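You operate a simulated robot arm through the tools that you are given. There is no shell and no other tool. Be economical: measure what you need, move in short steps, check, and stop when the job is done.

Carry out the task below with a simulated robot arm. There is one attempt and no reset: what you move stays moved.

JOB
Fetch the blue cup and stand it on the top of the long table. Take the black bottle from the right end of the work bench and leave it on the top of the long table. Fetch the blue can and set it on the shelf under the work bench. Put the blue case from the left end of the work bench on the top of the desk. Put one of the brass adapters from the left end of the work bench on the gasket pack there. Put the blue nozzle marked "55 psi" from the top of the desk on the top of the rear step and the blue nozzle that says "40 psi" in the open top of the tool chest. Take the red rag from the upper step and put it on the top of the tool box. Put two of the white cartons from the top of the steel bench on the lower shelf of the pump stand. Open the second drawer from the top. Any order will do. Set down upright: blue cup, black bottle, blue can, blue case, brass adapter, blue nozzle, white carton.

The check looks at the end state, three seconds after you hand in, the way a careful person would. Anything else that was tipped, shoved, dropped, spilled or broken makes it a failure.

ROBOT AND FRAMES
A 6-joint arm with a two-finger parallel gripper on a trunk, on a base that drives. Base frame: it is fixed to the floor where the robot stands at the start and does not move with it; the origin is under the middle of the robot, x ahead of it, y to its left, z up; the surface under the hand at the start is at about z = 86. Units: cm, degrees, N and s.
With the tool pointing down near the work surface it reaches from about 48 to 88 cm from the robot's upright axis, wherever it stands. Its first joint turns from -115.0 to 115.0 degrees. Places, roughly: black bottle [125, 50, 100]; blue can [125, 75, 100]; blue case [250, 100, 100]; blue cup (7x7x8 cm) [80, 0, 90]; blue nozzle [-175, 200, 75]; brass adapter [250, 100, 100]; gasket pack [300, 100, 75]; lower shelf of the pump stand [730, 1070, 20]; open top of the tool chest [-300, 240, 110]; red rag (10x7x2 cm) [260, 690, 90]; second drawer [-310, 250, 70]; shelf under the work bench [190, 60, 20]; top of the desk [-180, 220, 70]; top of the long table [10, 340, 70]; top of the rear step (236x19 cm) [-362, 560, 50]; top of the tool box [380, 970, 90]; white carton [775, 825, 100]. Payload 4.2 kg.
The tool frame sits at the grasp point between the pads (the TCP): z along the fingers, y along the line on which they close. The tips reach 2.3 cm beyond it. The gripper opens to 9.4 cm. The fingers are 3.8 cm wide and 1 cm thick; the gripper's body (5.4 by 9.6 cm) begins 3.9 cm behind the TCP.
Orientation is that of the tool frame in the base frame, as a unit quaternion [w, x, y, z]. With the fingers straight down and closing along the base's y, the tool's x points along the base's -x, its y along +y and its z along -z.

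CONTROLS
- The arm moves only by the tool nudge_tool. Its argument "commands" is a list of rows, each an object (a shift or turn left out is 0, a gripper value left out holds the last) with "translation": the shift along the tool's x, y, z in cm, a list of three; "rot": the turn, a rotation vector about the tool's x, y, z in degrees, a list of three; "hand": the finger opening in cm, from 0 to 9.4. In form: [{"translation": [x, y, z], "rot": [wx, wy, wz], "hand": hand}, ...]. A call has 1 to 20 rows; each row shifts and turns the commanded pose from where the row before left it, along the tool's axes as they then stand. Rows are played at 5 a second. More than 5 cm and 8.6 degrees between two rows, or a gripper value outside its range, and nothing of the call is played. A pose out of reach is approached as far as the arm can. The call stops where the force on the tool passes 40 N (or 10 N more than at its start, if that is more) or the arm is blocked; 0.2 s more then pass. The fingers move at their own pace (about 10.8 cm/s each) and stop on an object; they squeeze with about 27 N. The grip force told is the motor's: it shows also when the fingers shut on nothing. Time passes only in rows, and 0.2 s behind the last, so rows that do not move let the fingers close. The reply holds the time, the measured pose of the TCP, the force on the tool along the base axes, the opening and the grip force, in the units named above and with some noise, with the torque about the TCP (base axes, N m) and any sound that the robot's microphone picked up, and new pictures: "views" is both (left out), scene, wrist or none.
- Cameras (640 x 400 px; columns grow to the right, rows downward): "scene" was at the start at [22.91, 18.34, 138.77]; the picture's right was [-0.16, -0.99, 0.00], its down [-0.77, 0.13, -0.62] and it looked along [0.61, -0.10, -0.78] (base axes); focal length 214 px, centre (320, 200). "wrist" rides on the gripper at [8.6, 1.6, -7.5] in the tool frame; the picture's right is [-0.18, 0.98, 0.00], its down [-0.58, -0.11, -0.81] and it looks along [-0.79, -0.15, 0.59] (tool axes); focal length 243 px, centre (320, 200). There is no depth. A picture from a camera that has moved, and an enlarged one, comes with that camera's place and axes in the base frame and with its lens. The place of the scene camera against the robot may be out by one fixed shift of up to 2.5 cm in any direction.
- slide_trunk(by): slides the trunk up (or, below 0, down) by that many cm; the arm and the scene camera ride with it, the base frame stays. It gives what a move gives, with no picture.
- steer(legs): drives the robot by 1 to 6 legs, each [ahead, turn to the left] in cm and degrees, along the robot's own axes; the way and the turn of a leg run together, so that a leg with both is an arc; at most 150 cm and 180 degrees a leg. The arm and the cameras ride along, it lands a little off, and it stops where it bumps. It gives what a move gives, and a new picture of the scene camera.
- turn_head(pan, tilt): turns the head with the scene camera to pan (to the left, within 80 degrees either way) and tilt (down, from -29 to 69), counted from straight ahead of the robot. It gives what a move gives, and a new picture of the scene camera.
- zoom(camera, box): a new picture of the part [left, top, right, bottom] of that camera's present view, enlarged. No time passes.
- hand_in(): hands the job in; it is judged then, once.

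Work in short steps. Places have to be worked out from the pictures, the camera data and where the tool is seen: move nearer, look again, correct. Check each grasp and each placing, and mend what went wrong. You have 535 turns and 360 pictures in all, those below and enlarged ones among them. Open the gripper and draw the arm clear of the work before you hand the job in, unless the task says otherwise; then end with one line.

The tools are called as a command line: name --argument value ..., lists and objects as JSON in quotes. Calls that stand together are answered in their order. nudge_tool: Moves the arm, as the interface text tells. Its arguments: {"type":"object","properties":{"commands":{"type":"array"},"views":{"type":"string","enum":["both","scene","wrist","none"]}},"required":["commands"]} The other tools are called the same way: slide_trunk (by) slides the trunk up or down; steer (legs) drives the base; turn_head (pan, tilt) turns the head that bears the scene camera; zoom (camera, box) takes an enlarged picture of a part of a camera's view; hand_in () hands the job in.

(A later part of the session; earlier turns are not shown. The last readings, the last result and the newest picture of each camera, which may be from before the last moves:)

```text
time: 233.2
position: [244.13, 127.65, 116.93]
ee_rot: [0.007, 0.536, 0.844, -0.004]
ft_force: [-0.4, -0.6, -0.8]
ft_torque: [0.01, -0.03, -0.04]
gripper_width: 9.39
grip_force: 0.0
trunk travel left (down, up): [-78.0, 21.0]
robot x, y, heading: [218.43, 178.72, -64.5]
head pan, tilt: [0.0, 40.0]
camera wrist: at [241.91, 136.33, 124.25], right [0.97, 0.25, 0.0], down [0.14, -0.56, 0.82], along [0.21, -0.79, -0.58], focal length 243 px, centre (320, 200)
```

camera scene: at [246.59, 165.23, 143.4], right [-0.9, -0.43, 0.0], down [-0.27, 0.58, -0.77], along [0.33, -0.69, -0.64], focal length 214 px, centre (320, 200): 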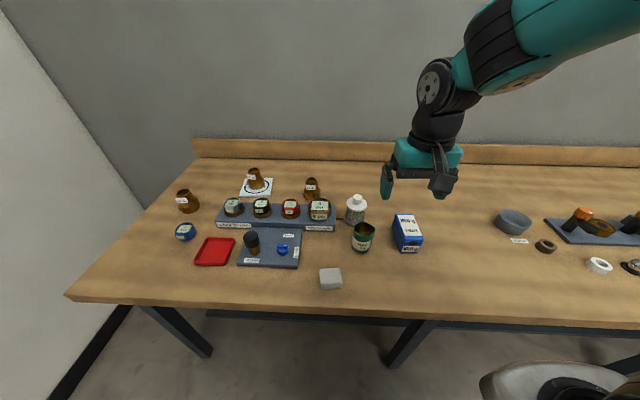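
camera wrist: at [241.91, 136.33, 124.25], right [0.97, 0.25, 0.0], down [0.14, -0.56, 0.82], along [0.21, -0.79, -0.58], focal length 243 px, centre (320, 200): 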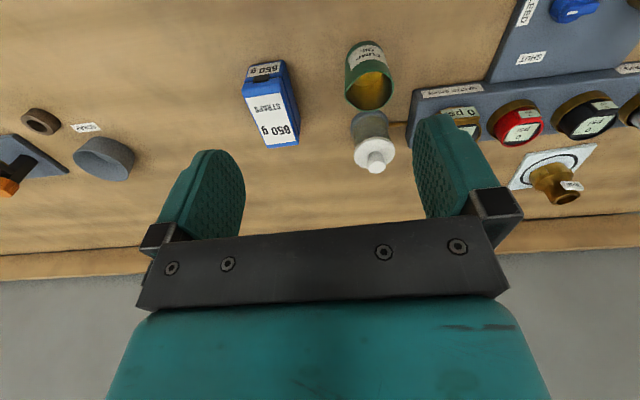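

The case is close to bench-aligned, about 6.5 × 11.6 cm. I move over it and lower for a finer look.

nudge_tool --commands '[{"translation": [-3.3, -2.6, 2]}, {"translation": [-3.3, -2.6, 2]}, {"translation": [-3, -2.4, 2]}, {"translation": [-2.2, -1.3, 2]}, {"translation": [0, 0, 0]}]' --views "wrist"

```text
time: 234.4
position: [241.17, 113.07, 109.17]
ee_rot: [0.008, 0.536, 0.844, -0.004]
ft_force: [0.0, 0.0, 0.5]
ft_torque: [-0.03, 0.01, 0.0]
gripper_width: 9.39
grip_force: 0.2
trunk travel left (down, up): [-78.0, 21.0]
robot x, y, heading: [218.8, 178.36, -65.0]
head pan, tilt: [0.0, 40.0]
camera wrist: at [238.88, 121.7, 116.43], right [0.97, 0.25, 0.0], down [0.14, -0.56, 0.82], along [0.21, -0.79, -0.58], focal length 243 px, centre (320, 200)
```

wrist: 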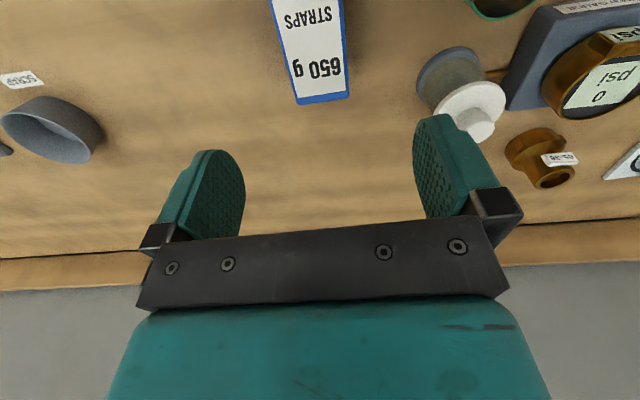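

The case is aligned with the bench, top at z≈93 and centre at (240.7, 112.7). I go down to z≈90 and close.

nudge_tool --commands '[{"translation": [0, -0.5, 4]}, {"translation": [0, 0, 4]}, {"translation": [0, 0, 4]}, {"translation": [0, 0, 4]}, {"translation": [0, 0, 3.1]}, {"translation": [0, 0, 0]}, {"hand": 0}, {"hand": 0}, {"hand": 0}, {"hand": 0}]' --views "wrist"

```text
time: 236.6
position: [240.88, 112.41, 89.96]
ee_rot: [0.007, 0.536, 0.844, -0.004]
ft_force: [0.3, -0.9, 1.2]
ft_torque: [-0.08, 0.01, -0.04]
gripper_width: 5.8
grip_force: 26.7
trunk travel left (down, up): [-78.0, 21.0]
robot x, y, heading: [218.83, 178.3, -65.1]
head pan, tilt: [0.0, 40.0]
camera wrist: at [238.62, 121.17, 97.34], right [0.97, 0.25, 0.0], down [0.14, -0.56, 0.82], along [0.21, -0.79, -0.58], focal length 243 px, centre (320, 200)
```

wrist: 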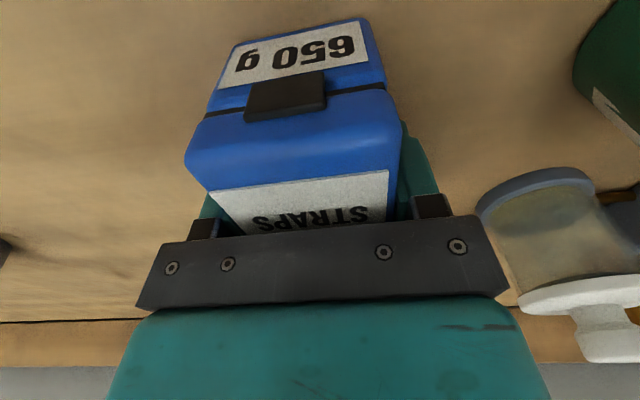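

The case is gripped at width 5.8. I lift, retract, back off and head toward the desk in stages.

nudge_tool --commands '[{"translation": [0, 0, -3]}, {"translation": [0, 0, -4.5]}, {"translation": [0, 0, -4.5]}, {"translation": [0, 0, -4.5]}, {"translation": [0, 0, -4.5]}, {"translation": [4, 2, -2]}, {"translation": [4, 2, -1]}, {"translation": [2, 2, 0]}, {"translation": [0, 0, 0]}]' --views "wrist"

steer --legs '[[-45, 0], [0, -106.9], [140, 0]]'

```text
time: 238.6
position: [241.53, 124.7, 113.7]
ee_rot: [0.007, 0.537, 0.844, -0.004]
ft_force: [0.6, -0.2, -6.0]
ft_torque: [0.04, 0.01, 0.03]
gripper_width: 5.8
grip_force: 26.9
trunk travel left (down, up): [-78.0, 21.0]
robot x, y, heading: [218.89, 177.97, -65.0]
head pan, tilt: [0.0, 40.0]
camera wrist: at [239.31, 133.4, 121.12], right [0.97, 0.25, 0.0], down [0.14, -0.56, 0.82], along [0.21, -0.79, -0.58], focal length 243 px, centre (320, 200)
```

wrist: 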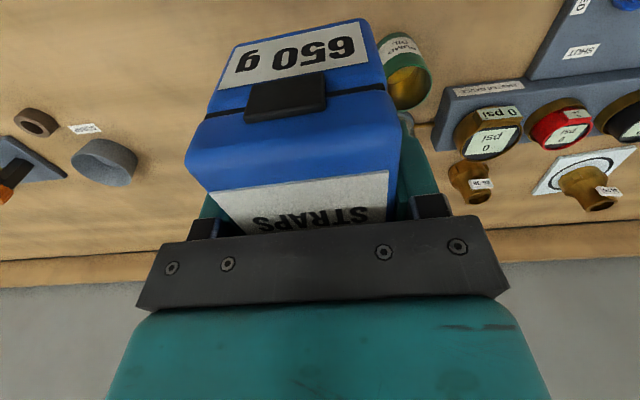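

```text
time: 252.2
position: [4.43, 180.83, 113.83]
ee_rot: [0.0, 0.996, 0.094, -0.007]
ft_force: [0.1, -0.3, -6.9]
ft_torque: [0.02, -0.03, 0.02]
gripper_width: 5.82
grip_force: 26.5
trunk travel left (down, up): [-78.0, 21.0]
robot x, y, heading: [61.99, 189.79, -169.4]
head pan, tilt: [0.0, 40.0]
camera scene: at [42.78, 166.19, 143.4], right [-0.19, 0.98, 0.0], down [0.63, 0.12, -0.77], along [-0.75, -0.14, -0.64], focal length 214 px, centre (320, 200)
```

scene: 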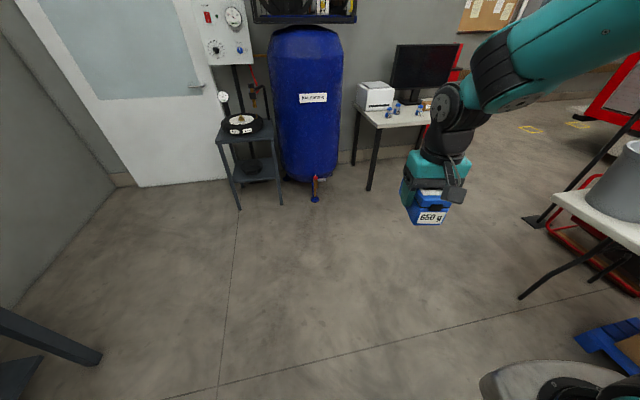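

The path is clear with the desk ahead on the right. I steer toward the desk front.

steer --legs '[[0, -25], [120, 0], [57, 0], [0, 35]]'

```text
time: 264.0
position: [-163.71, 205.63, 113.73]
ee_rot: [0.002, 0.978, 0.206, -0.008]
ft_force: [0.2, 0.3, -6.5]
ft_torque: [0.02, -0.02, 0.04]
gripper_width: 5.78
grip_force: 27.6
trunk travel left (down, up): [-78.0, 21.0]
robot x, y, heading: [-109.43, 227.54, -156.1]
head pan, tilt: [0.0, 40.0]
camera scene: at [-123.01, 200.03, 143.4], right [-0.41, 0.91, 0.0], down [0.59, 0.26, -0.77], along [-0.7, -0.31, -0.64], focal length 214 px, centre (320, 200)
```

scene: 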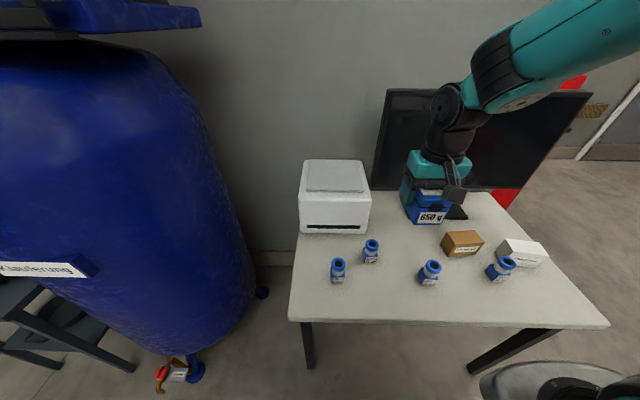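

The desk is in view with four nozzles, the printer and small boxes. The gap between the printer and the brown box suits the case, so I move over it and lower partway.

nudge_tool --commands '[{"translation": [-3.75, -2.5, 0]}, {"translation": [-3.75, -2.5, 0]}, {"translation": [-3.75, -2.5, 0]}, {"translation": [-3.75, -2.5, 0]}, {"translation": [-3.75, -2.5, 0]}, {"translation": [-3.75, -2.5, 0]}]' --views "none"

slide_trunk --by -28

nudge_tool --commands '[{"translation": [0, 0, 0]}]' --views "both"

```text
time: 265.4
position: [-190.07, 210.4, 114.55]
ee_rot: [0.001, 0.978, 0.207, -0.007]
ft_force: [0.7, 0.1, -5.4]
ft_torque: [0.01, -0.01, -0.04]
gripper_width: 5.79
grip_force: 27.1
trunk travel left (down, up): [-78.0, 21.0]
robot x, y, heading: [-109.89, 227.07, -155.9]
head pan, tilt: [0.0, 40.0]
```

```text
time: 268.3
position: [-190.24, 210.44, 86.54]
ee_rot: [0.001, 0.978, 0.206, -0.007]
ft_force: [0.2, -0.8, -6.6]
ft_torque: [0.05, -0.03, 0.03]
gripper_width: 5.78
grip_force: 26.9
trunk travel left (down, up): [-50.0, 49.0]
robot x, y, heading: [-109.38, 227.52, -156.2]
head pan, tilt: [0.0, 40.0]
```

```text
time: 268.7
position: [-190.3, 210.29, 86.47]
ee_rot: [0.001, 0.978, 0.207, -0.007]
ft_force: [0.5, -0.6, -6.1]
ft_torque: [0.04, 0.0, 0.02]
gripper_width: 5.79
grip_force: 26.6
trunk travel left (down, up): [-50.0, 49.0]
robot x, y, heading: [-109.38, 227.43, -156.1]
head pan, tilt: [0.0, 40.0]
camera scene: at [-123.02, 200.03, 115.4], right [-0.41, 0.91, 0.0], down [0.59, 0.26, -0.77], along [-0.7, -0.31, -0.64], focal length 214 px, centre (320, 200)
camera wrist: at [-181.58, 212.49, 93.83], right [0.23, -0.97, 0.0], down [-0.56, -0.13, 0.82], along [-0.79, -0.19, -0.58], focal length 243 px, centre (320, 200)
```

scene: 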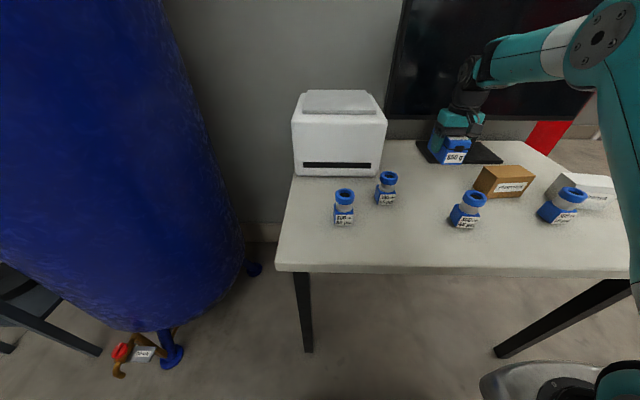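
wrist: 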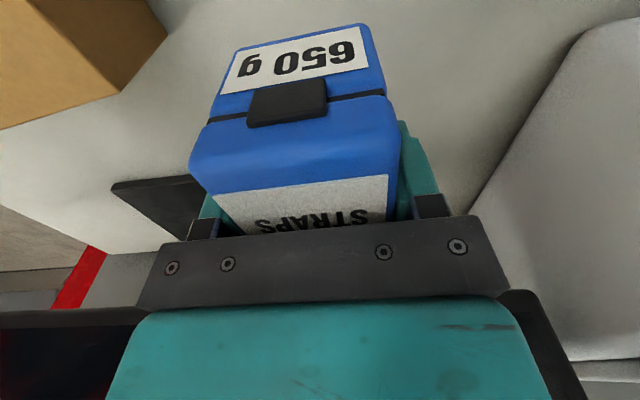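

The landing spot projects clear of the monitor base, brown box and nozzle. I pull back 1.5 cm and lower to contact.

nudge_tool --commands '[{"translation": [1.5, 0, 3]}, {"translation": [0, 0, 3]}, {"translation": [0, 0, 2.5]}, {"translation": [0, 0, 0.5]}, {"translation": [0, 0, 0.4]}, {"translation": [0, 0, 0.3]}, {"translation": [0, 0, 0.3]}, {"translation": [0, 0, 0.3]}, {"translation": [0, 0, 0.3]}, {"translation": [0, 0, 0.3]}]' --views "both"

```text
time: 270.0
position: [-189.21, 210.92, 77.62]
ee_rot: [0.002, 0.978, 0.206, -0.013]
ft_force: [3.9, 0.6, 14.9]
ft_torque: [-0.02, -0.83, 0.03]
gripper_width: 5.82
grip_force: 27.4
trunk travel left (down, up): [-50.0, 49.0]
robot x, y, heading: [-109.93, 227.54, -156.0]
head pan, tilt: [0.0, 40.0]
stopped in row 6: the force on the tool passed its limit at 44 N (the readings are from after the stop); the commanded pose is now the measured one
camera scene: at [-122.93, 200.05, 115.41], right [-0.41, 0.91, 0.0], down [0.59, 0.26, -0.77], along [-0.7, -0.31, -0.64], focal length 214 px, centre (320, 200)
camera wrist: at [-180.45, 212.99, 84.9], right [0.23, -0.97, 0.0], down [-0.56, -0.13, 0.82], along [-0.8, -0.19, -0.57], focal length 243 px, centre (320, 200)
```

scene: 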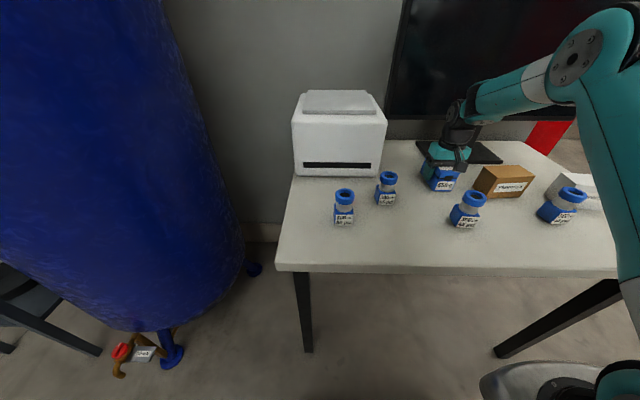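
wrist: 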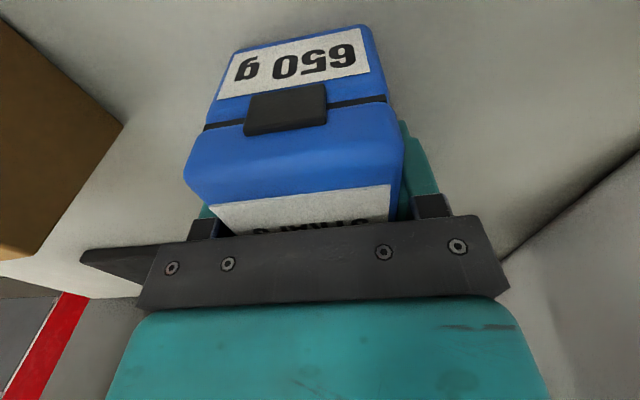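

Contact. I ease up slightly, open moderately (the brown box is near) and rise.

nudge_tool --commands '[{"translation": [0, 0, -0.25]}, {"translation": [0, 0, 0]}, {"hand": 6.3}, {"hand": 7.8}, {"hand": 7.8}, {"translation": [0, 0, -2]}, {"translation": [0, 0, -3.5]}, {"translation": [0, 0, -4]}, {"translation": [0, 0, -4.5]}, {"translation": [0, 0, -4.5]}, {"translation": [2, 0, -4]}]' --views "both"

```text
time: 272.4
position: [-186.72, 211.76, 100.42]
ee_rot: [0.001, 0.978, 0.206, -0.011]
ft_force: [-0.1, -0.3, -0.5]
ft_torque: [0.01, -0.04, 0.0]
gripper_width: 7.82
grip_force: 0.2
trunk travel left (down, up): [-50.0, 49.0]
robot x, y, heading: [-109.31, 227.38, -156.1]
head pan, tilt: [0.0, 40.0]
camera scene: at [-123.02, 200.03, 115.39], right [-0.41, 0.91, 0.0], down [0.59, 0.26, -0.77], along [-0.7, -0.31, -0.64], focal length 214 px, centre (320, 200)
camera wrist: at [-178.05, 213.98, 107.75], right [0.23, -0.97, 0.0], down [-0.56, -0.13, 0.82], along [-0.8, -0.19, -0.57], focal length 243 px, centre (320, 200)
```

scene: 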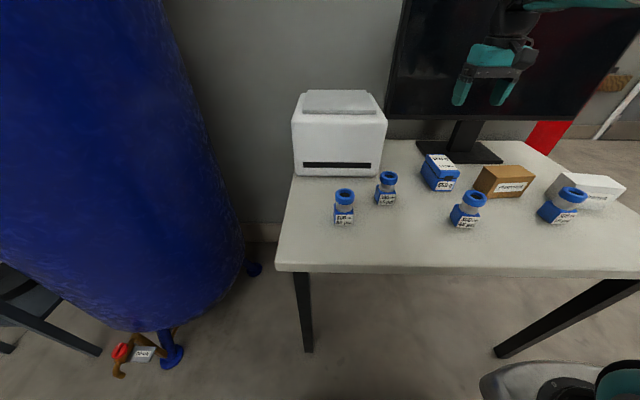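
wrist: 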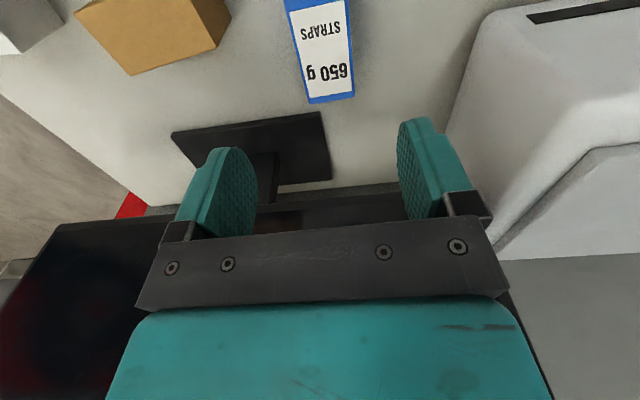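

Case placed. I zoom on the desk to check the case and read the nozzle labels.

zoom --camera "scene" --box '[400, 130, 608, 260]'

zoom --camera "scene" --box '[310, 155, 430, 230]'

```text
3.08 times, centred on (504, 195) of scene
camera zoom: at [-123.02, 200.03, 115.39], right [-0.41, 0.91, 0.0], down [0.59, 0.26, -0.77], along [-0.7, -0.31, -0.64], focal length 660 px, centre (-246, 215)
```

zoom: 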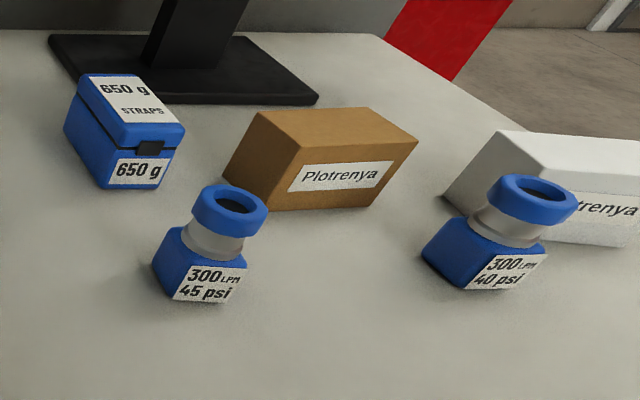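

```text
5.33 times, centred on (370, 192) of scene
camera zoom: at [-123.02, 200.03, 115.39], right [-0.41, 0.91, 0.0], down [0.59, 0.26, -0.77], along [-0.7, -0.31, -0.64], focal length 1144 px, centre (53, 240)
```

zoom: 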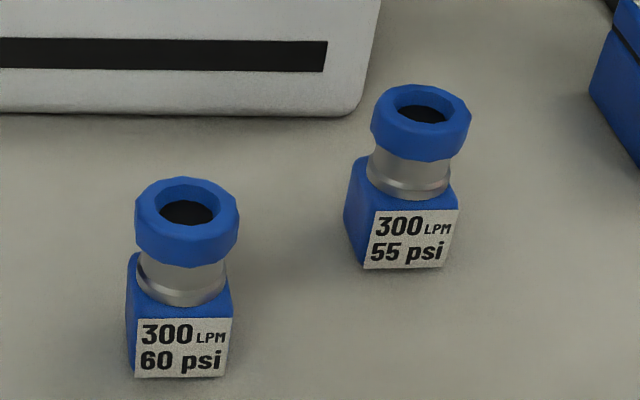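

Labels: 55 psi is the rear-left one at (387,190) and 40 psi the far right. The case sits flat. I start with the 40 psi nozzle: retract, turn the base about 36° right to face it, then look.

nudge_tool --commands '[{"translation": [4, 2.5, -2], "hand": 9.4}, {"translation": [4, 2.5, -2]}, {"translation": [4, 2.5, -2]}, {"translation": [4, 2.5, -2]}, {"translation": [3, 2.5, -2]}]' --views "none"

steer --legs '[[0, -36]]'

nudge_tool --commands '[{"translation": [-4, 0, 0]}, {"translation": [-4, 0, 0]}, {"translation": [0, 0, 0]}]' --views "wrist"

```text
refused: row 1 steps farther than a row can; nothing moved
```

```text
time: 274.6
position: [-180.96, 260.39, 100.52]
ee_rot: [-0.002, 0.994, -0.109, -0.012]
ft_force: [0.0, 0.0, -0.4]
ft_torque: [0.01, 0.0, -0.03]
gripper_width: 7.81
grip_force: 0.0
trunk travel left (down, up): [-50.0, 49.0]
robot x, y, heading: [-109.31, 227.4, 167.7]
head pan, tilt: [0.0, 40.0]
camera scene: at [-136.58, 213.53, 115.4], right [0.21, 0.98, 0.0], down [0.63, -0.14, -0.77], along [-0.75, 0.16, -0.64], focal length 214 px, centre (320, 200)
```

scene: 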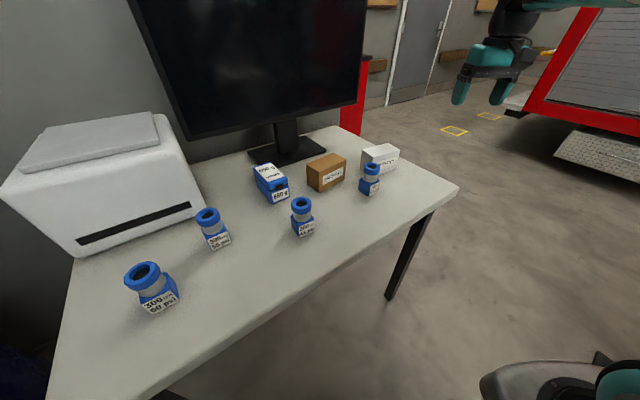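

```text
time: 275.4
position: [-187.13, 261.91, 100.67]
ee_rot: [-0.002, 0.994, -0.108, -0.012]
ft_force: [-0.1, -0.9, -1.0]
ft_torque: [-0.01, -0.02, 0.01]
gripper_width: 7.77
grip_force: 0.1
out of reach, approached as far as the arm can: row 2
trunk travel left (down, up): [-50.0, 49.0]
robot x, y, heading: [-110.06, 227.2, 167.6]
head pan, tilt: [0.0, 40.0]
camera wrist: at [-178.86, 258.55, 107.92], right [-0.39, -0.92, 0.0], down [-0.53, 0.23, 0.82], along [-0.76, 0.32, -0.57], focal length 243 px, centre (320, 200)
```

wrist: 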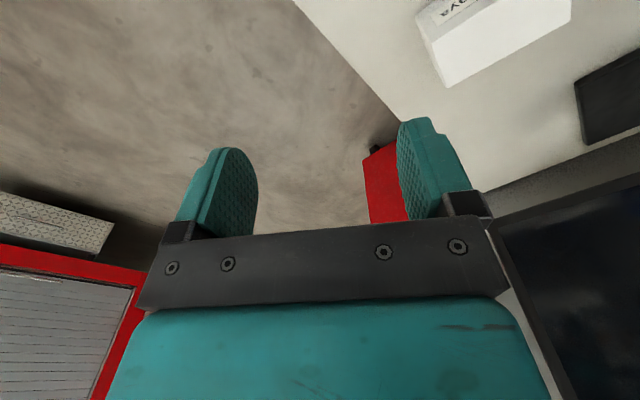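

The arm was still extended since the retract was refused, but nothing was touched. I shift the hand left over the 40 psi nozzle.

nudge_tool --commands '[{"translation": [2, 3.4, 0], "hand": 9.4}, {"translation": [2, 3.4, 0]}, {"translation": [2, 3.6, 0]}, {"translation": [2, 3.6, 0]}, {"translation": [2, 3.6, 0]}, {"translation": [1, 0, 0]}]' --views "wrist"

```text
time: 276.8
position: [-180.06, 242.17, 100.44]
ee_rot: [-0.003, 0.994, -0.109, -0.012]
ft_force: [0.3, -0.4, -0.3]
ft_torque: [-0.01, -0.02, 0.01]
gripper_width: 9.39
grip_force: 0.1
trunk travel left (down, up): [-50.0, 49.0]
robot x, y, heading: [-109.63, 227.21, 167.5]
head pan, tilt: [0.0, 40.0]
camera wrist: at [-171.87, 238.81, 107.68], right [-0.39, -0.92, 0.0], down [-0.52, 0.23, 0.82], along [-0.76, 0.32, -0.57], focal length 243 px, centre (320, 200)
```

wrist: 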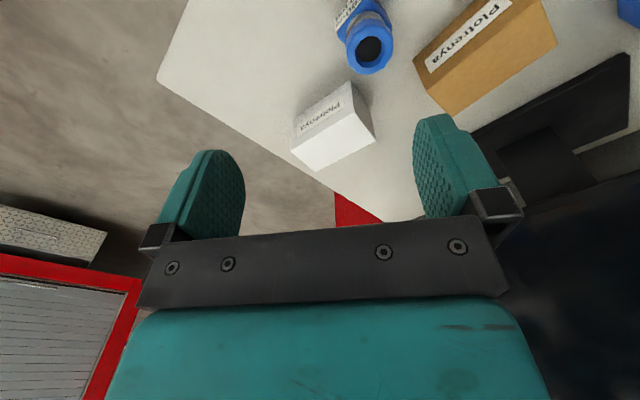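

The 40 psi ring is at about (-184.4, 238.7). I move above it with a 7.5 cm opening and re-check lower.

nudge_tool --commands '[{"translation": [-1.2, 1.45, 3], "hand": 7.5}, {"translation": [-1.2, 1.45, 3]}, {"translation": [-1.1, 1.4, 3]}, {"translation": [0, 0, 1]}, {"translation": [0, 0, 0]}]' --views "wrist"

```text
time: 277.9
position: [-184.59, 238.7, 90.36]
ee_rot: [-0.003, 0.994, -0.109, -0.011]
ft_force: [-0.1, -0.5, 0.2]
ft_torque: [0.02, -0.01, -0.02]
gripper_width: 7.46
grip_force: 0.0
trunk travel left (down, up): [-50.0, 49.0]
robot x, y, heading: [-109.36, 227.17, 167.3]
head pan, tilt: [0.0, 40.0]
camera wrist: at [-176.32, 235.36, 97.61], right [-0.39, -0.92, 0.0], down [-0.52, 0.23, 0.82], along [-0.76, 0.32, -0.57], focal length 243 px, centre (320, 200)
```

wrist: 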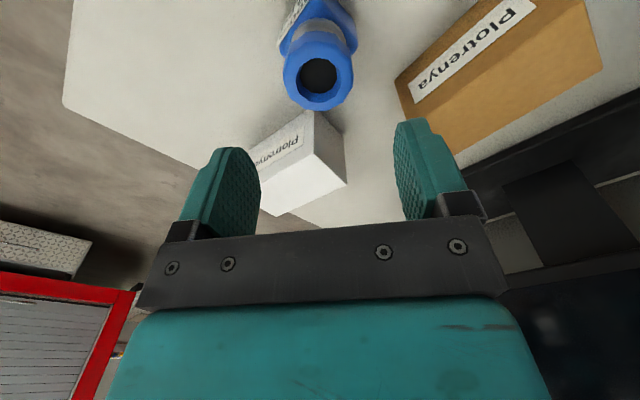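

Two-view triangulation agrees to within 2 mm. I descend and close.

nudge_tool --commands '[{"translation": [0, 0, 4]}, {"translation": [0, 0, 4]}, {"translation": [0, 0, 2.8]}, {"translation": [0, 0, 0]}, {"hand": 0}, {"hand": 0}, {"hand": 0}, {"hand": 0}, {"translation": [0, 0, -2]}, {"translation": [0, 0, -3]}, {"translation": [0, 0, 0]}]' --views "wrist"

```text
time: 280.4
position: [-184.65, 238.91, 84.53]
ee_rot: [-0.003, 0.994, -0.109, -0.011]
ft_force: [0.0, 0.5, -2.2]
ft_torque: [-0.02, 0.03, 0.01]
gripper_width: 6.36
grip_force: 26.8
trunk travel left (down, up): [-50.0, 49.0]
robot x, y, heading: [-109.29, 227.69, 167.7]
head pan, tilt: [0.0, 40.0]
camera wrist: at [-176.35, 235.42, 91.76], right [-0.39, -0.92, 0.0], down [-0.53, 0.23, 0.82], along [-0.76, 0.32, -0.57], focal length 243 px, centre (320, 200)
```

wrist: 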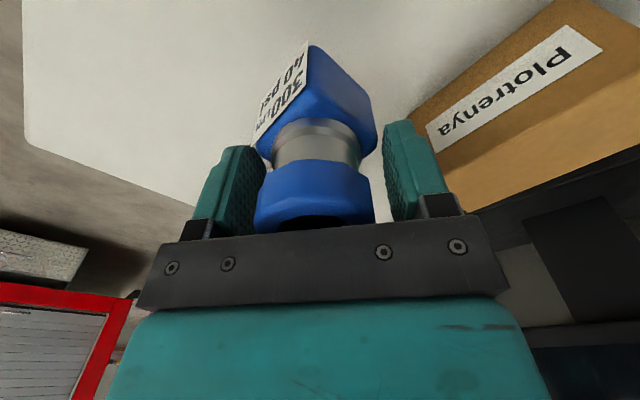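

It lifted, but the fingers may hold the rotated square base by its corners. I set it back down and regrip higher on the ring.

nudge_tool --commands '[{"translation": [0, 0, 3]}, {"translation": [0, 0, 1.9]}, {"translation": [0, 0, 0]}, {"hand": 7.5}, {"hand": 7.5}, {"translation": [0, 0, -1.5]}, {"translation": [0, 0, 0]}, {"hand": 0}, {"hand": 0}, {"hand": 0}, {"hand": 0}, {"translation": [0, 0, 0]}]' --views "wrist"

```text
time: 282.9
position: [-184.74, 239.08, 81.24]
ee_rot: [-0.003, 0.994, -0.109, -0.012]
ft_force: [-0.1, 0.6, 2.0]
ft_torque: [-0.09, -0.09, -0.01]
gripper_width: 4.4
grip_force: 26.5
trunk travel left (down, up): [-50.0, 49.0]
robot x, y, heading: [-109.4, 227.12, 167.8]
head pan, tilt: [0.0, 40.0]
camera wrist: at [-176.46, 235.62, 88.42], right [-0.39, -0.92, 0.0], down [-0.52, 0.23, 0.82], along [-0.76, 0.32, -0.57], focal length 243 px, centre (320, 200)
```

wrist: 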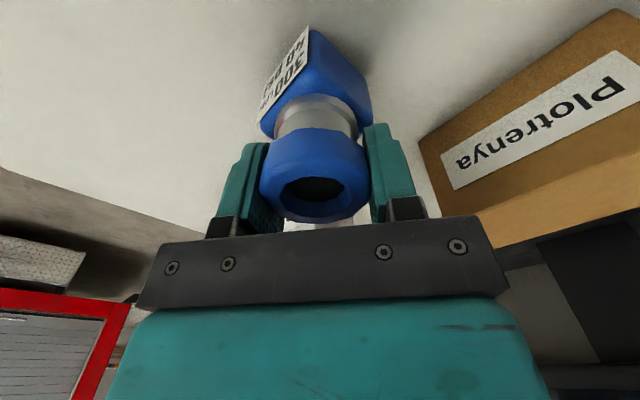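

The ring is now gripped at 4.4 cm. I lift, retract, and look toward the tool chest on the right.

nudge_tool --commands '[{"translation": [0, 0, -3]}, {"translation": [0, 0, -4.5]}, {"translation": [0, 0, -4.5]}, {"translation": [0, 0, -4.5]}, {"translation": [2, 0, -4]}, {"translation": [4, 0, -2]}, {"translation": [4, 0, -2]}, {"translation": [4, 0, -1]}, {"translation": [3, 0, 0]}]' --views "none"

slide_trunk --by 28

turn_head --pan -20 --tilt 25

turn_head --pan -65 --tilt 25

```text
time: 284.9
position: [-167.19, 235.27, 106.15]
ee_rot: [-0.002, 0.994, -0.109, -0.013]
ft_force: [-1.2, 0.4, -3.1]
ft_torque: [-0.03, 0.02, 0.01]
gripper_width: 4.42
grip_force: 27.1
trunk travel left (down, up): [-50.0, 49.0]
robot x, y, heading: [-109.32, 227.37, 167.5]
head pan, tilt: [0.0, 40.0]
```

```text
time: 287.8
position: [-167.3, 235.2, 134.09]
ee_rot: [-0.002, 0.994, -0.109, -0.011]
ft_force: [0.0, -0.2, -2.5]
ft_torque: [0.01, 0.01, 0.0]
gripper_width: 4.39
grip_force: 26.7
trunk travel left (down, up): [-78.0, 21.0]
robot x, y, heading: [-109.51, 227.29, 167.5]
head pan, tilt: [0.0, 40.0]
```

```text
time: 288.6
position: [-167.28, 235.24, 134.13]
ee_rot: [-0.003, 0.994, -0.109, -0.012]
ft_force: [-0.7, -0.3, -1.9]
ft_torque: [0.01, 0.04, -0.02]
gripper_width: 4.39
grip_force: 27.3
trunk travel left (down, up): [-78.0, 21.0]
robot x, y, heading: [-109.57, 227.29, 167.5]
head pan, tilt: [-20.0, 25.0]
camera scene: at [-136.06, 216.63, 145.73], right [0.54, 0.84, 0.0], down [0.36, -0.23, -0.91], along [-0.77, 0.48, -0.42], focal length 214 px, centre (320, 200)
```

scene: 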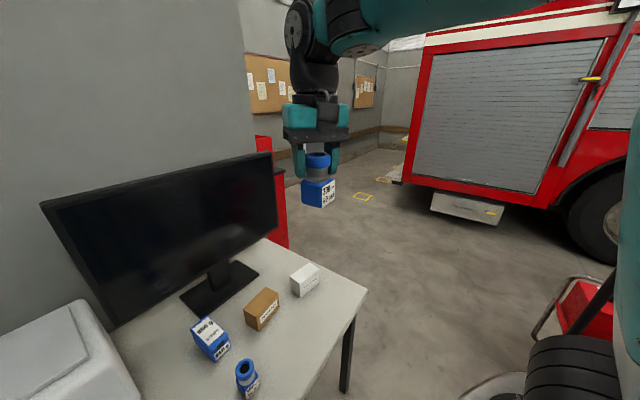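

```text
time: 289.7
position: [-167.31, 235.26, 134.07]
ee_rot: [-0.002, 0.994, -0.108, -0.012]
ft_force: [-0.1, -0.4, -2.2]
ft_torque: [-0.01, 0.04, 0.0]
gripper_width: 4.37
grip_force: 27.5
trunk travel left (down, up): [-78.0, 21.0]
robot x, y, heading: [-109.64, 227.54, 167.7]
head pan, tilt: [-65.0, 25.0]
camera scene: at [-130.3, 220.69, 145.73], right [0.98, 0.22, 0.0], down [0.09, -0.41, -0.91], along [-0.2, 0.88, -0.42], focal length 214 px, centre (320, 200)
```

scene: 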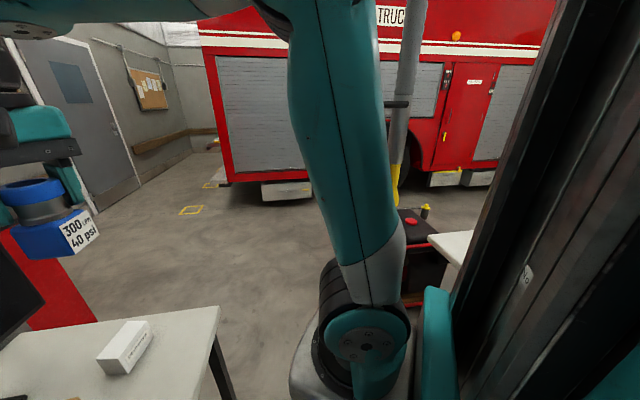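

The chest stands past the desk, beyond a narrow gap between the desk corner and a lamp/pole stand. I back up a little, turn toward the gap and look.

turn_head --pan 0 --tilt 40

steer --legs '[[-17, 0], [0, -38.5]]'

```text
time: 291.1
position: [-167.28, 235.29, 134.13]
ee_rot: [-0.002, 0.994, -0.109, -0.011]
ft_force: [-0.1, -0.3, -1.9]
ft_torque: [0.02, 0.04, 0.01]
gripper_width: 4.42
grip_force: 26.9
trunk travel left (down, up): [-78.0, 21.0]
robot x, y, heading: [-109.49, 227.3, 167.6]
head pan, tilt: [0.0, 40.0]
camera scene: at [-136.58, 213.53, 143.4], right [0.22, 0.98, 0.0], down [0.63, -0.14, -0.77], along [-0.75, 0.17, -0.64], focal length 214 px, centre (320, 200)
```

scene: 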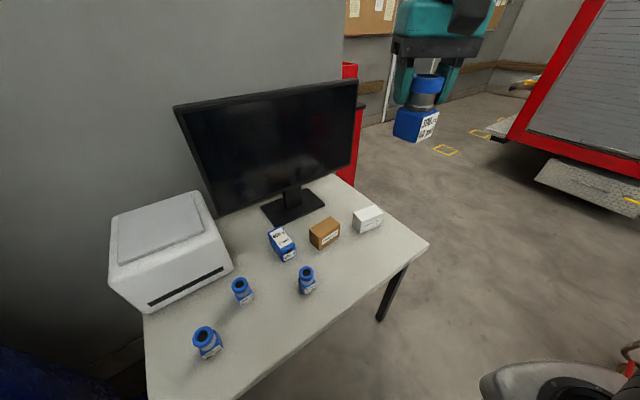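

```text
time: 294.3
position: [-133.96, 265.21, 134.11]
ee_rot: [-0.006, 0.906, -0.423, -0.011]
ft_force: [-0.5, 0.3, -1.8]
ft_torque: [-0.01, 0.02, -0.02]
gripper_width: 4.4
grip_force: 26.7
trunk travel left (down, up): [-78.0, 21.0]
robot x, y, heading: [-93.18, 223.64, 129.9]
head pan, tilt: [0.0, 40.0]
camera scene: at [-122.88, 229.54, 143.4], right [0.77, 0.64, 0.0], down [0.41, -0.49, -0.77], along [-0.49, 0.59, -0.64], focal length 214 px, centre (320, 200)
```

scene: 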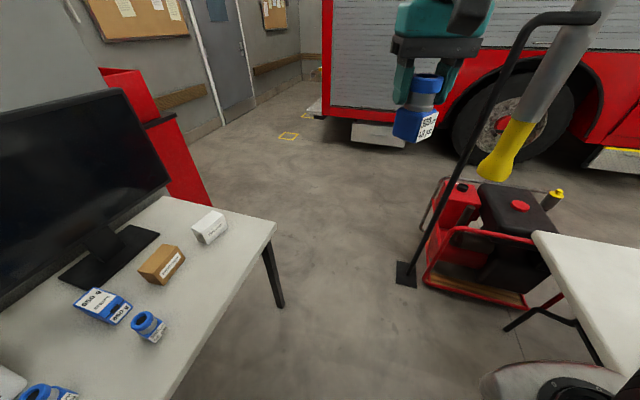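

The gap is clear on this heading, about 40 cm clearance each side. I drive through, then turn left to view the tool chest.

steer --legs '[[150, 0], [35, 0], [0, 75]]'

```text
time: 306.9
position: [-262.27, 340.03, 134.13]
ee_rot: [0.001, 0.978, 0.208, -0.013]
ft_force: [0.0, -0.5, -1.8]
ft_torque: [-0.02, 0.06, -0.03]
gripper_width: 4.38
grip_force: 26.8
trunk travel left (down, up): [-78.0, 21.0]
robot x, y, heading: [-211.57, 368.1, -156.0]
head pan, tilt: [0.0, 40.0]
camera scene: at [-224.7, 340.71, 143.4], right [-0.41, 0.91, 0.0], down [0.59, 0.26, -0.77], along [-0.7, -0.31, -0.64], focal length 214 px, centre (320, 200)
```

scene: 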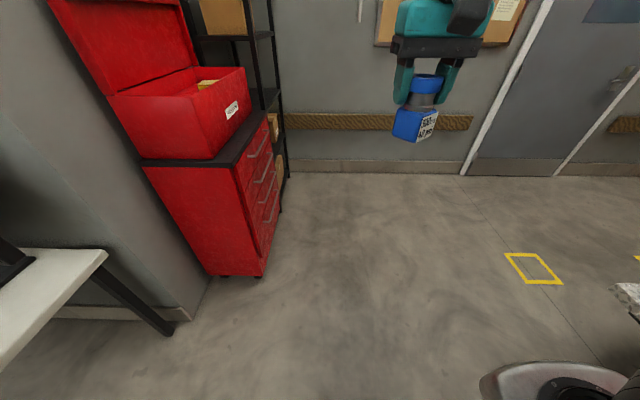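

The tool chest has drawers facing +n (front at n≈359), s from -152 to -216, and its open box is on top. I drive to its front and face it.

steer --legs '[[136, 0], [0, 89.5]]'

```text
time: 317.6
position: [-307.81, 260.9, 134.24]
ee_rot: [0.01, 0.541, 0.841, -0.007]
ft_force: [-0.1, -0.2, -2.5]
ft_torque: [-0.01, -0.01, -0.01]
gripper_width: 4.38
grip_force: 27.2
trunk travel left (down, up): [-78.0, 21.0]
robot x, y, heading: [-336.0, 311.78, -65.6]
head pan, tilt: [0.0, 40.0]
camera scene: at [-308.38, 298.28, 143.4], right [-0.91, -0.41, 0.0], down [-0.27, 0.59, -0.77], along [0.32, -0.7, -0.64], focal length 214 px, centre (320, 200)
```

scene: 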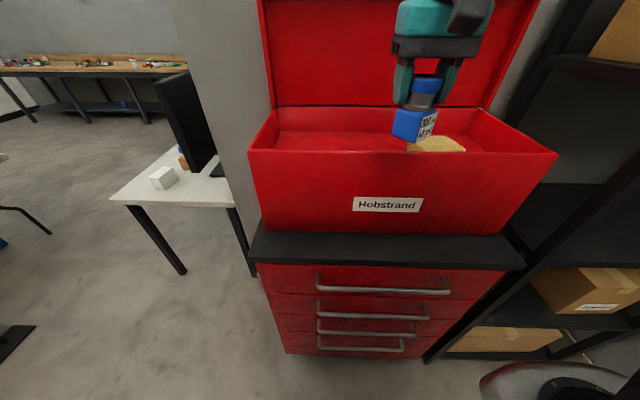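

Great view: four drawers with bar handles, and the open box on top holding a yellow cloth at right. I extend the hand over the left part of the box and look down.

nudge_tool --commands '[{"translation": [-4.4, 1.6, 0]}, {"translation": [-4.4, 1.6, 0]}, {"translation": [-4.4, 1.6, 0]}, {"translation": [-4.4, 1.6, 0]}, {"translation": [-4, 1.6, 0]}, {"translation": [0, 0, 0]}]' --views "both"

```text
time: 319.0
position: [-293.9, 246.91, 134.14]
ee_rot: [0.01, 0.541, 0.841, -0.007]
ft_force: [-0.4, 0.2, -1.2]
ft_torque: [-0.03, -0.03, -0.02]
gripper_width: 4.39
grip_force: 27.3
out of reach, approached as far as the arm can: row 5
trunk travel left (down, up): [-78.0, 21.0]
robot x, y, heading: [-336.29, 311.71, -65.7]
head pan, tilt: [0.0, 40.0]
camera scene: at [-308.38, 298.28, 143.4], right [-0.91, -0.41, 0.0], down [-0.27, 0.59, -0.77], along [0.32, -0.7, -0.64], focal length 214 px, centre (320, 200)
camera wrist: at [-296.06, 255.74, 141.4], right [0.97, 0.24, 0.0], down [0.14, -0.56, 0.82], along [0.2, -0.8, -0.57], focal length 243 px, centre (320, 200)
```

scene: 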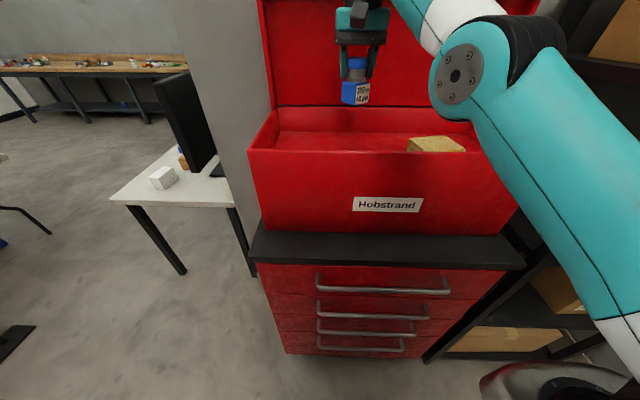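
wrist: 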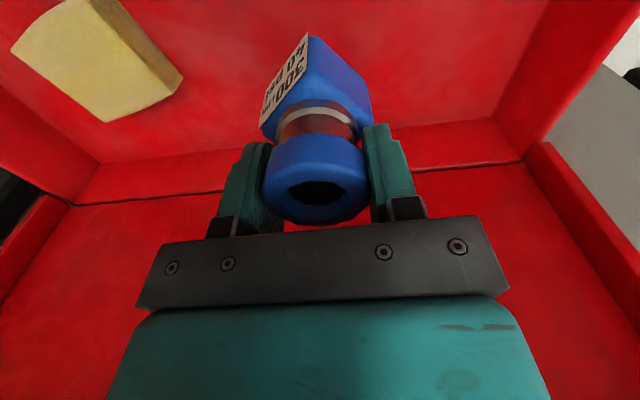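

The reach is at its limit at this height. I drive 10 cm closer so the nozzle is well inside the box.

steer --legs '[[10, 0]]'

nudge_tool --commands '[{"translation": [0, 0, 3]}, {"translation": [0, 0, 0]}]' --views "wrist"

```text
time: 320.3
position: [-289.76, 237.94, 134.12]
ee_rot: [0.005, 0.542, 0.84, -0.006]
ft_force: [-4.6, 4.2, -0.7]
ft_torque: [-0.31, -0.21, -0.14]
gripper_width: 4.39
grip_force: 26.9
trunk travel left (down, up): [-78.0, 21.0]
robot x, y, heading: [-331.35, 302.81, -65.4]
head pan, tilt: [0.0, 40.0]
stopped in leg 1: the robot was blocked; the commanded pose is now the measured one
camera scene: at [-304.27, 289.2, 143.42], right [-0.91, -0.41, 0.0], down [-0.27, 0.59, -0.77], along [0.32, -0.7, -0.64], focal length 214 px, centre (320, 200)
```

scene: 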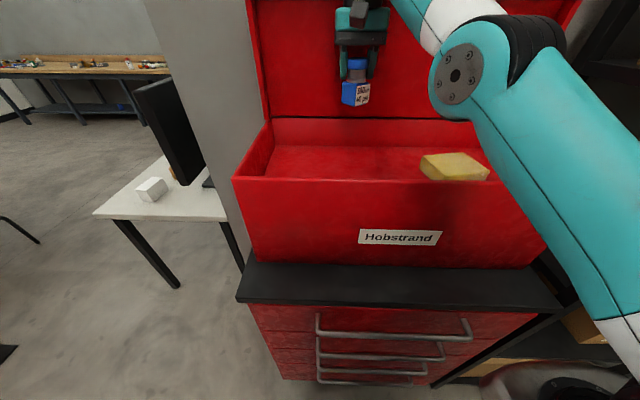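

```text
time: 320.9
position: [-289.92, 238.01, 131.0]
ee_rot: [0.005, 0.543, 0.84, -0.006]
ft_force: [-3.6, 3.8, -2.3]
ft_torque: [-0.13, -0.15, -0.1]
gripper_width: 4.4
grip_force: 26.7
trunk travel left (down, up): [-78.0, 21.0]
robot x, y, heading: [-332.07, 302.7, -65.9]
head pan, tilt: [0.0, 40.0]
camera wrist: at [-292.07, 246.75, 138.35], right [0.97, 0.24, 0.0], down [0.14, -0.56, 0.81], along [0.19, -0.79, -0.58], focal length 243 px, centre (320, 200)
```

wrist: 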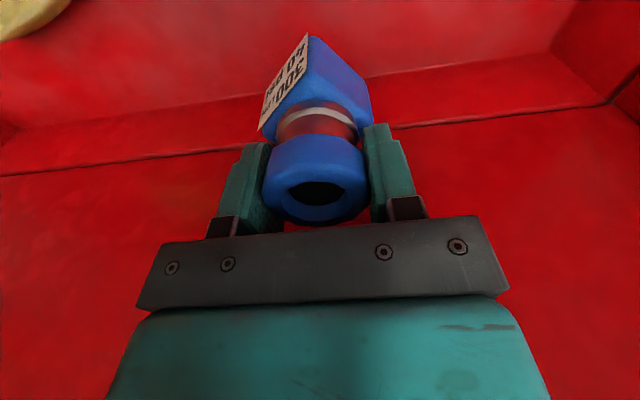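

The robot was blocked, and the small backward tool force suggests the hand touched the raised lid. I back off 5 cm at once.

steer --legs '[[-5, 0]]'

nudge_tool --commands '[{"translation": [0, 0, 0]}]' --views "wrist"

```text
time: 321.8
position: [-291.99, 242.53, 130.99]
ee_rot: [0.005, 0.542, 0.84, -0.006]
ft_force: [-0.4, -0.2, -2.9]
ft_torque: [-0.04, 0.0, 0.0]
gripper_width: 4.37
grip_force: 27.0
trunk travel left (down, up): [-78.0, 21.0]
robot x, y, heading: [-333.95, 307.03, -65.8]
head pan, tilt: [0.0, 40.0]
camera scene: at [-306.3, 293.63, 143.4], right [-0.91, -0.41, 0.0], down [-0.26, 0.59, -0.77], along [0.32, -0.7, -0.64], focal length 214 px, centre (320, 200)
```

scene: 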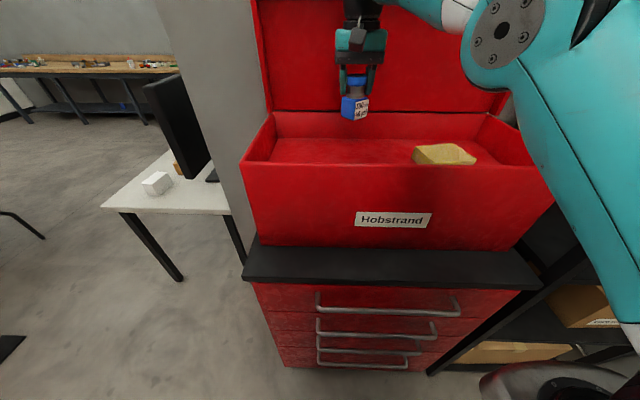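

```text
time: 322.2
position: [-292.04, 242.5, 131.16]
ee_rot: [0.005, 0.544, 0.839, -0.006]
ft_force: [-0.4, -1.0, -3.3]
ft_torque: [-0.07, -0.05, 0.01]
gripper_width: 4.38
grip_force: 26.9
trunk travel left (down, up): [-78.0, 21.0]
robot x, y, heading: [-334.39, 307.08, -65.6]
head pan, tilt: [0.0, 40.0]
camera wrist: at [-294.19, 251.17, 138.34], right [0.97, 0.24, 0.0], down [0.14, -0.56, 0.81], along [0.19, -0.79, -0.58], focal length 243 px, centre (320, 200)
```

wrist: 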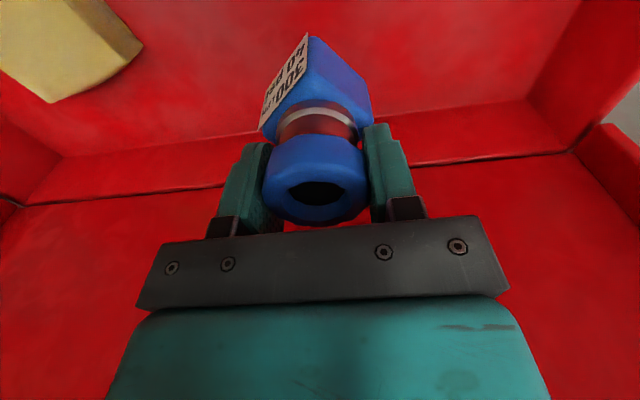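

The chest looks unchanged. The box floor computes to about z=112 and the nozzle is centred front-to-back, so I lower gently until contact.

nudge_tool --commands '[{"translation": [0, 0, 3]}, {"translation": [0, 0, 2]}, {"translation": [0, 0, 1]}, {"translation": [0, 0, 0.5]}, {"translation": [0, 0, 0.4]}, {"translation": [0, 0, 0.4]}, {"translation": [0, 0, 0.4]}, {"translation": [0, 0, 0.4]}]' --views "both"

```text
time: 324.0
position: [-291.99, 242.3, 122.99]
ee_rot: [0.004, 0.543, 0.84, -0.006]
ft_force: [0.2, -0.2, -1.8]
ft_torque: [0.01, -0.01, -0.03]
gripper_width: 4.39
grip_force: 26.8
trunk travel left (down, up): [-78.0, 21.0]
robot x, y, heading: [-334.28, 307.3, -65.6]
head pan, tilt: [0.0, 40.0]
camera scene: at [-306.31, 293.64, 143.4], right [-0.91, -0.41, 0.0], down [-0.26, 0.59, -0.77], along [0.32, -0.7, -0.64], focal length 214 px, centre (320, 200)
camera wrist: at [-294.22, 251.04, 130.27], right [0.97, 0.24, 0.0], down [0.14, -0.56, 0.81], along [0.19, -0.79, -0.58], focal length 243 px, centre (320, 200)
```

scene: 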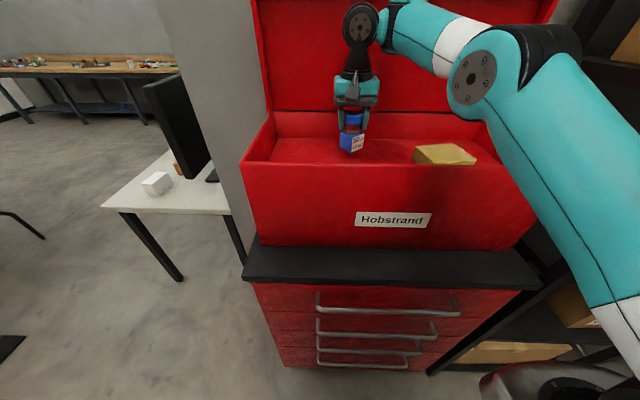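
wrist: 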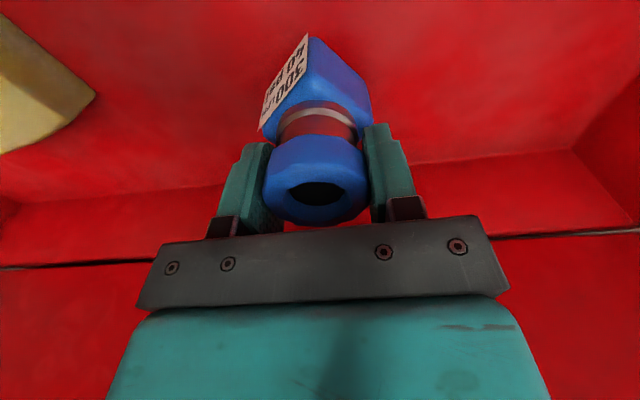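

No contact yet. I continue down in small steps.

nudge_tool --commands '[{"translation": [0, 0, 0.5]}, {"translation": [0, 0, 0.5]}, {"translation": [0, 0, 0.4]}, {"translation": [0, 0, 0.4]}, {"translation": [0, 0, 0.4]}, {"translation": [0, 0, 0.4]}, {"translation": [0, 0, 0.4]}, {"translation": [0, 0, 0.4]}, {"translation": [0, 0, 0.4]}]' --views "wrist"

```text
time: 325.8
position: [-292.19, 242.41, 120.6]
ee_rot: [0.012, 0.543, 0.84, -0.008]
ft_force: [0.0, -1.1, 15.4]
ft_torque: [0.5, 0.14, -0.03]
gripper_width: 4.41
grip_force: 27.4
trunk travel left (down, up): [-78.0, 21.0]
robot x, y, heading: [-334.23, 307.62, -65.8]
head pan, tilt: [0.0, 40.0]
stopped in row 8: the force on the tool passed its limit at 44 N (the readings are from after the stop); the commanded pose is now the measured one
camera wrist: at [-294.33, 251.15, 127.73], right [0.97, 0.24, 0.0], down [0.13, -0.55, 0.82], along [0.2, -0.8, -0.57], focal length 243 px, centre (320, 200)
```

wrist: 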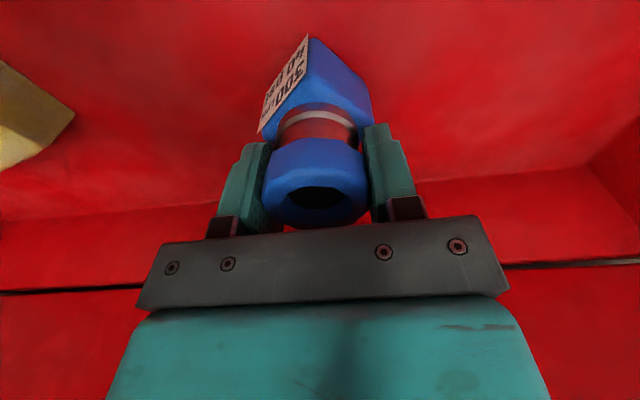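

Contact matches the expected floor. I ease up, open and rise.

nudge_tool --commands '[{"translation": [0, 0, -0.3]}, {"translation": [0, 0, 0]}, {"hand": 5.2}, {"hand": 6.5}, {"hand": 7.5}, {"translation": [0, 0, -1.5]}, {"translation": [0, 0, -3]}, {"translation": [0, 0, -4]}, {"translation": [0, 0, -4]}, {"translation": [0, 0, 0]}]' --views "both"

```text
time: 327.9
position: [-292.17, 242.64, 133.07]
ee_rot: [0.009, 0.542, 0.84, -0.008]
ft_force: [0.6, 0.3, -0.3]
ft_torque: [0.01, -0.01, -0.01]
gripper_width: 7.51
grip_force: 0.2
trunk travel left (down, up): [-78.0, 21.0]
robot x, y, heading: [-333.97, 307.06, -65.7]
head pan, tilt: [0.0, 40.0]
camera scene: at [-306.31, 293.66, 143.4], right [-0.91, -0.41, 0.0], down [-0.27, 0.59, -0.77], along [0.32, -0.7, -0.64], focal length 214 px, centre (320, 200)
camera wrist: at [-294.25, 251.35, 140.36], right [0.97, 0.24, 0.0], down [0.13, -0.56, 0.82], along [0.2, -0.8, -0.57], focal length 243 px, centre (320, 200)
```

scene: 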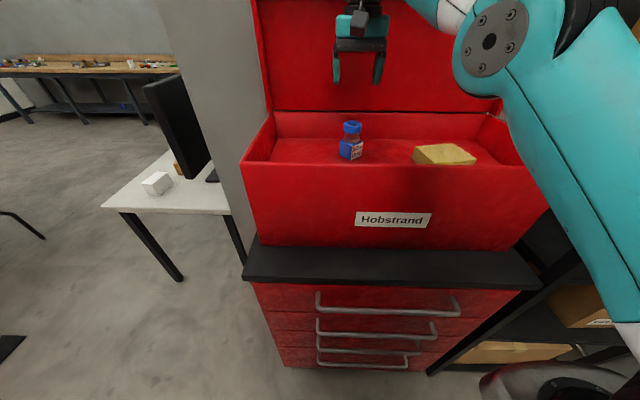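
wrist: 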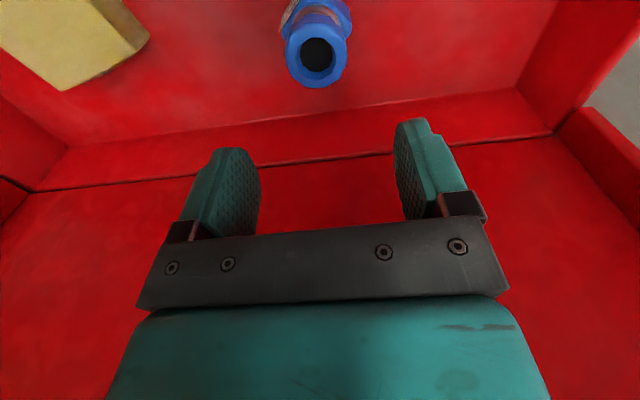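

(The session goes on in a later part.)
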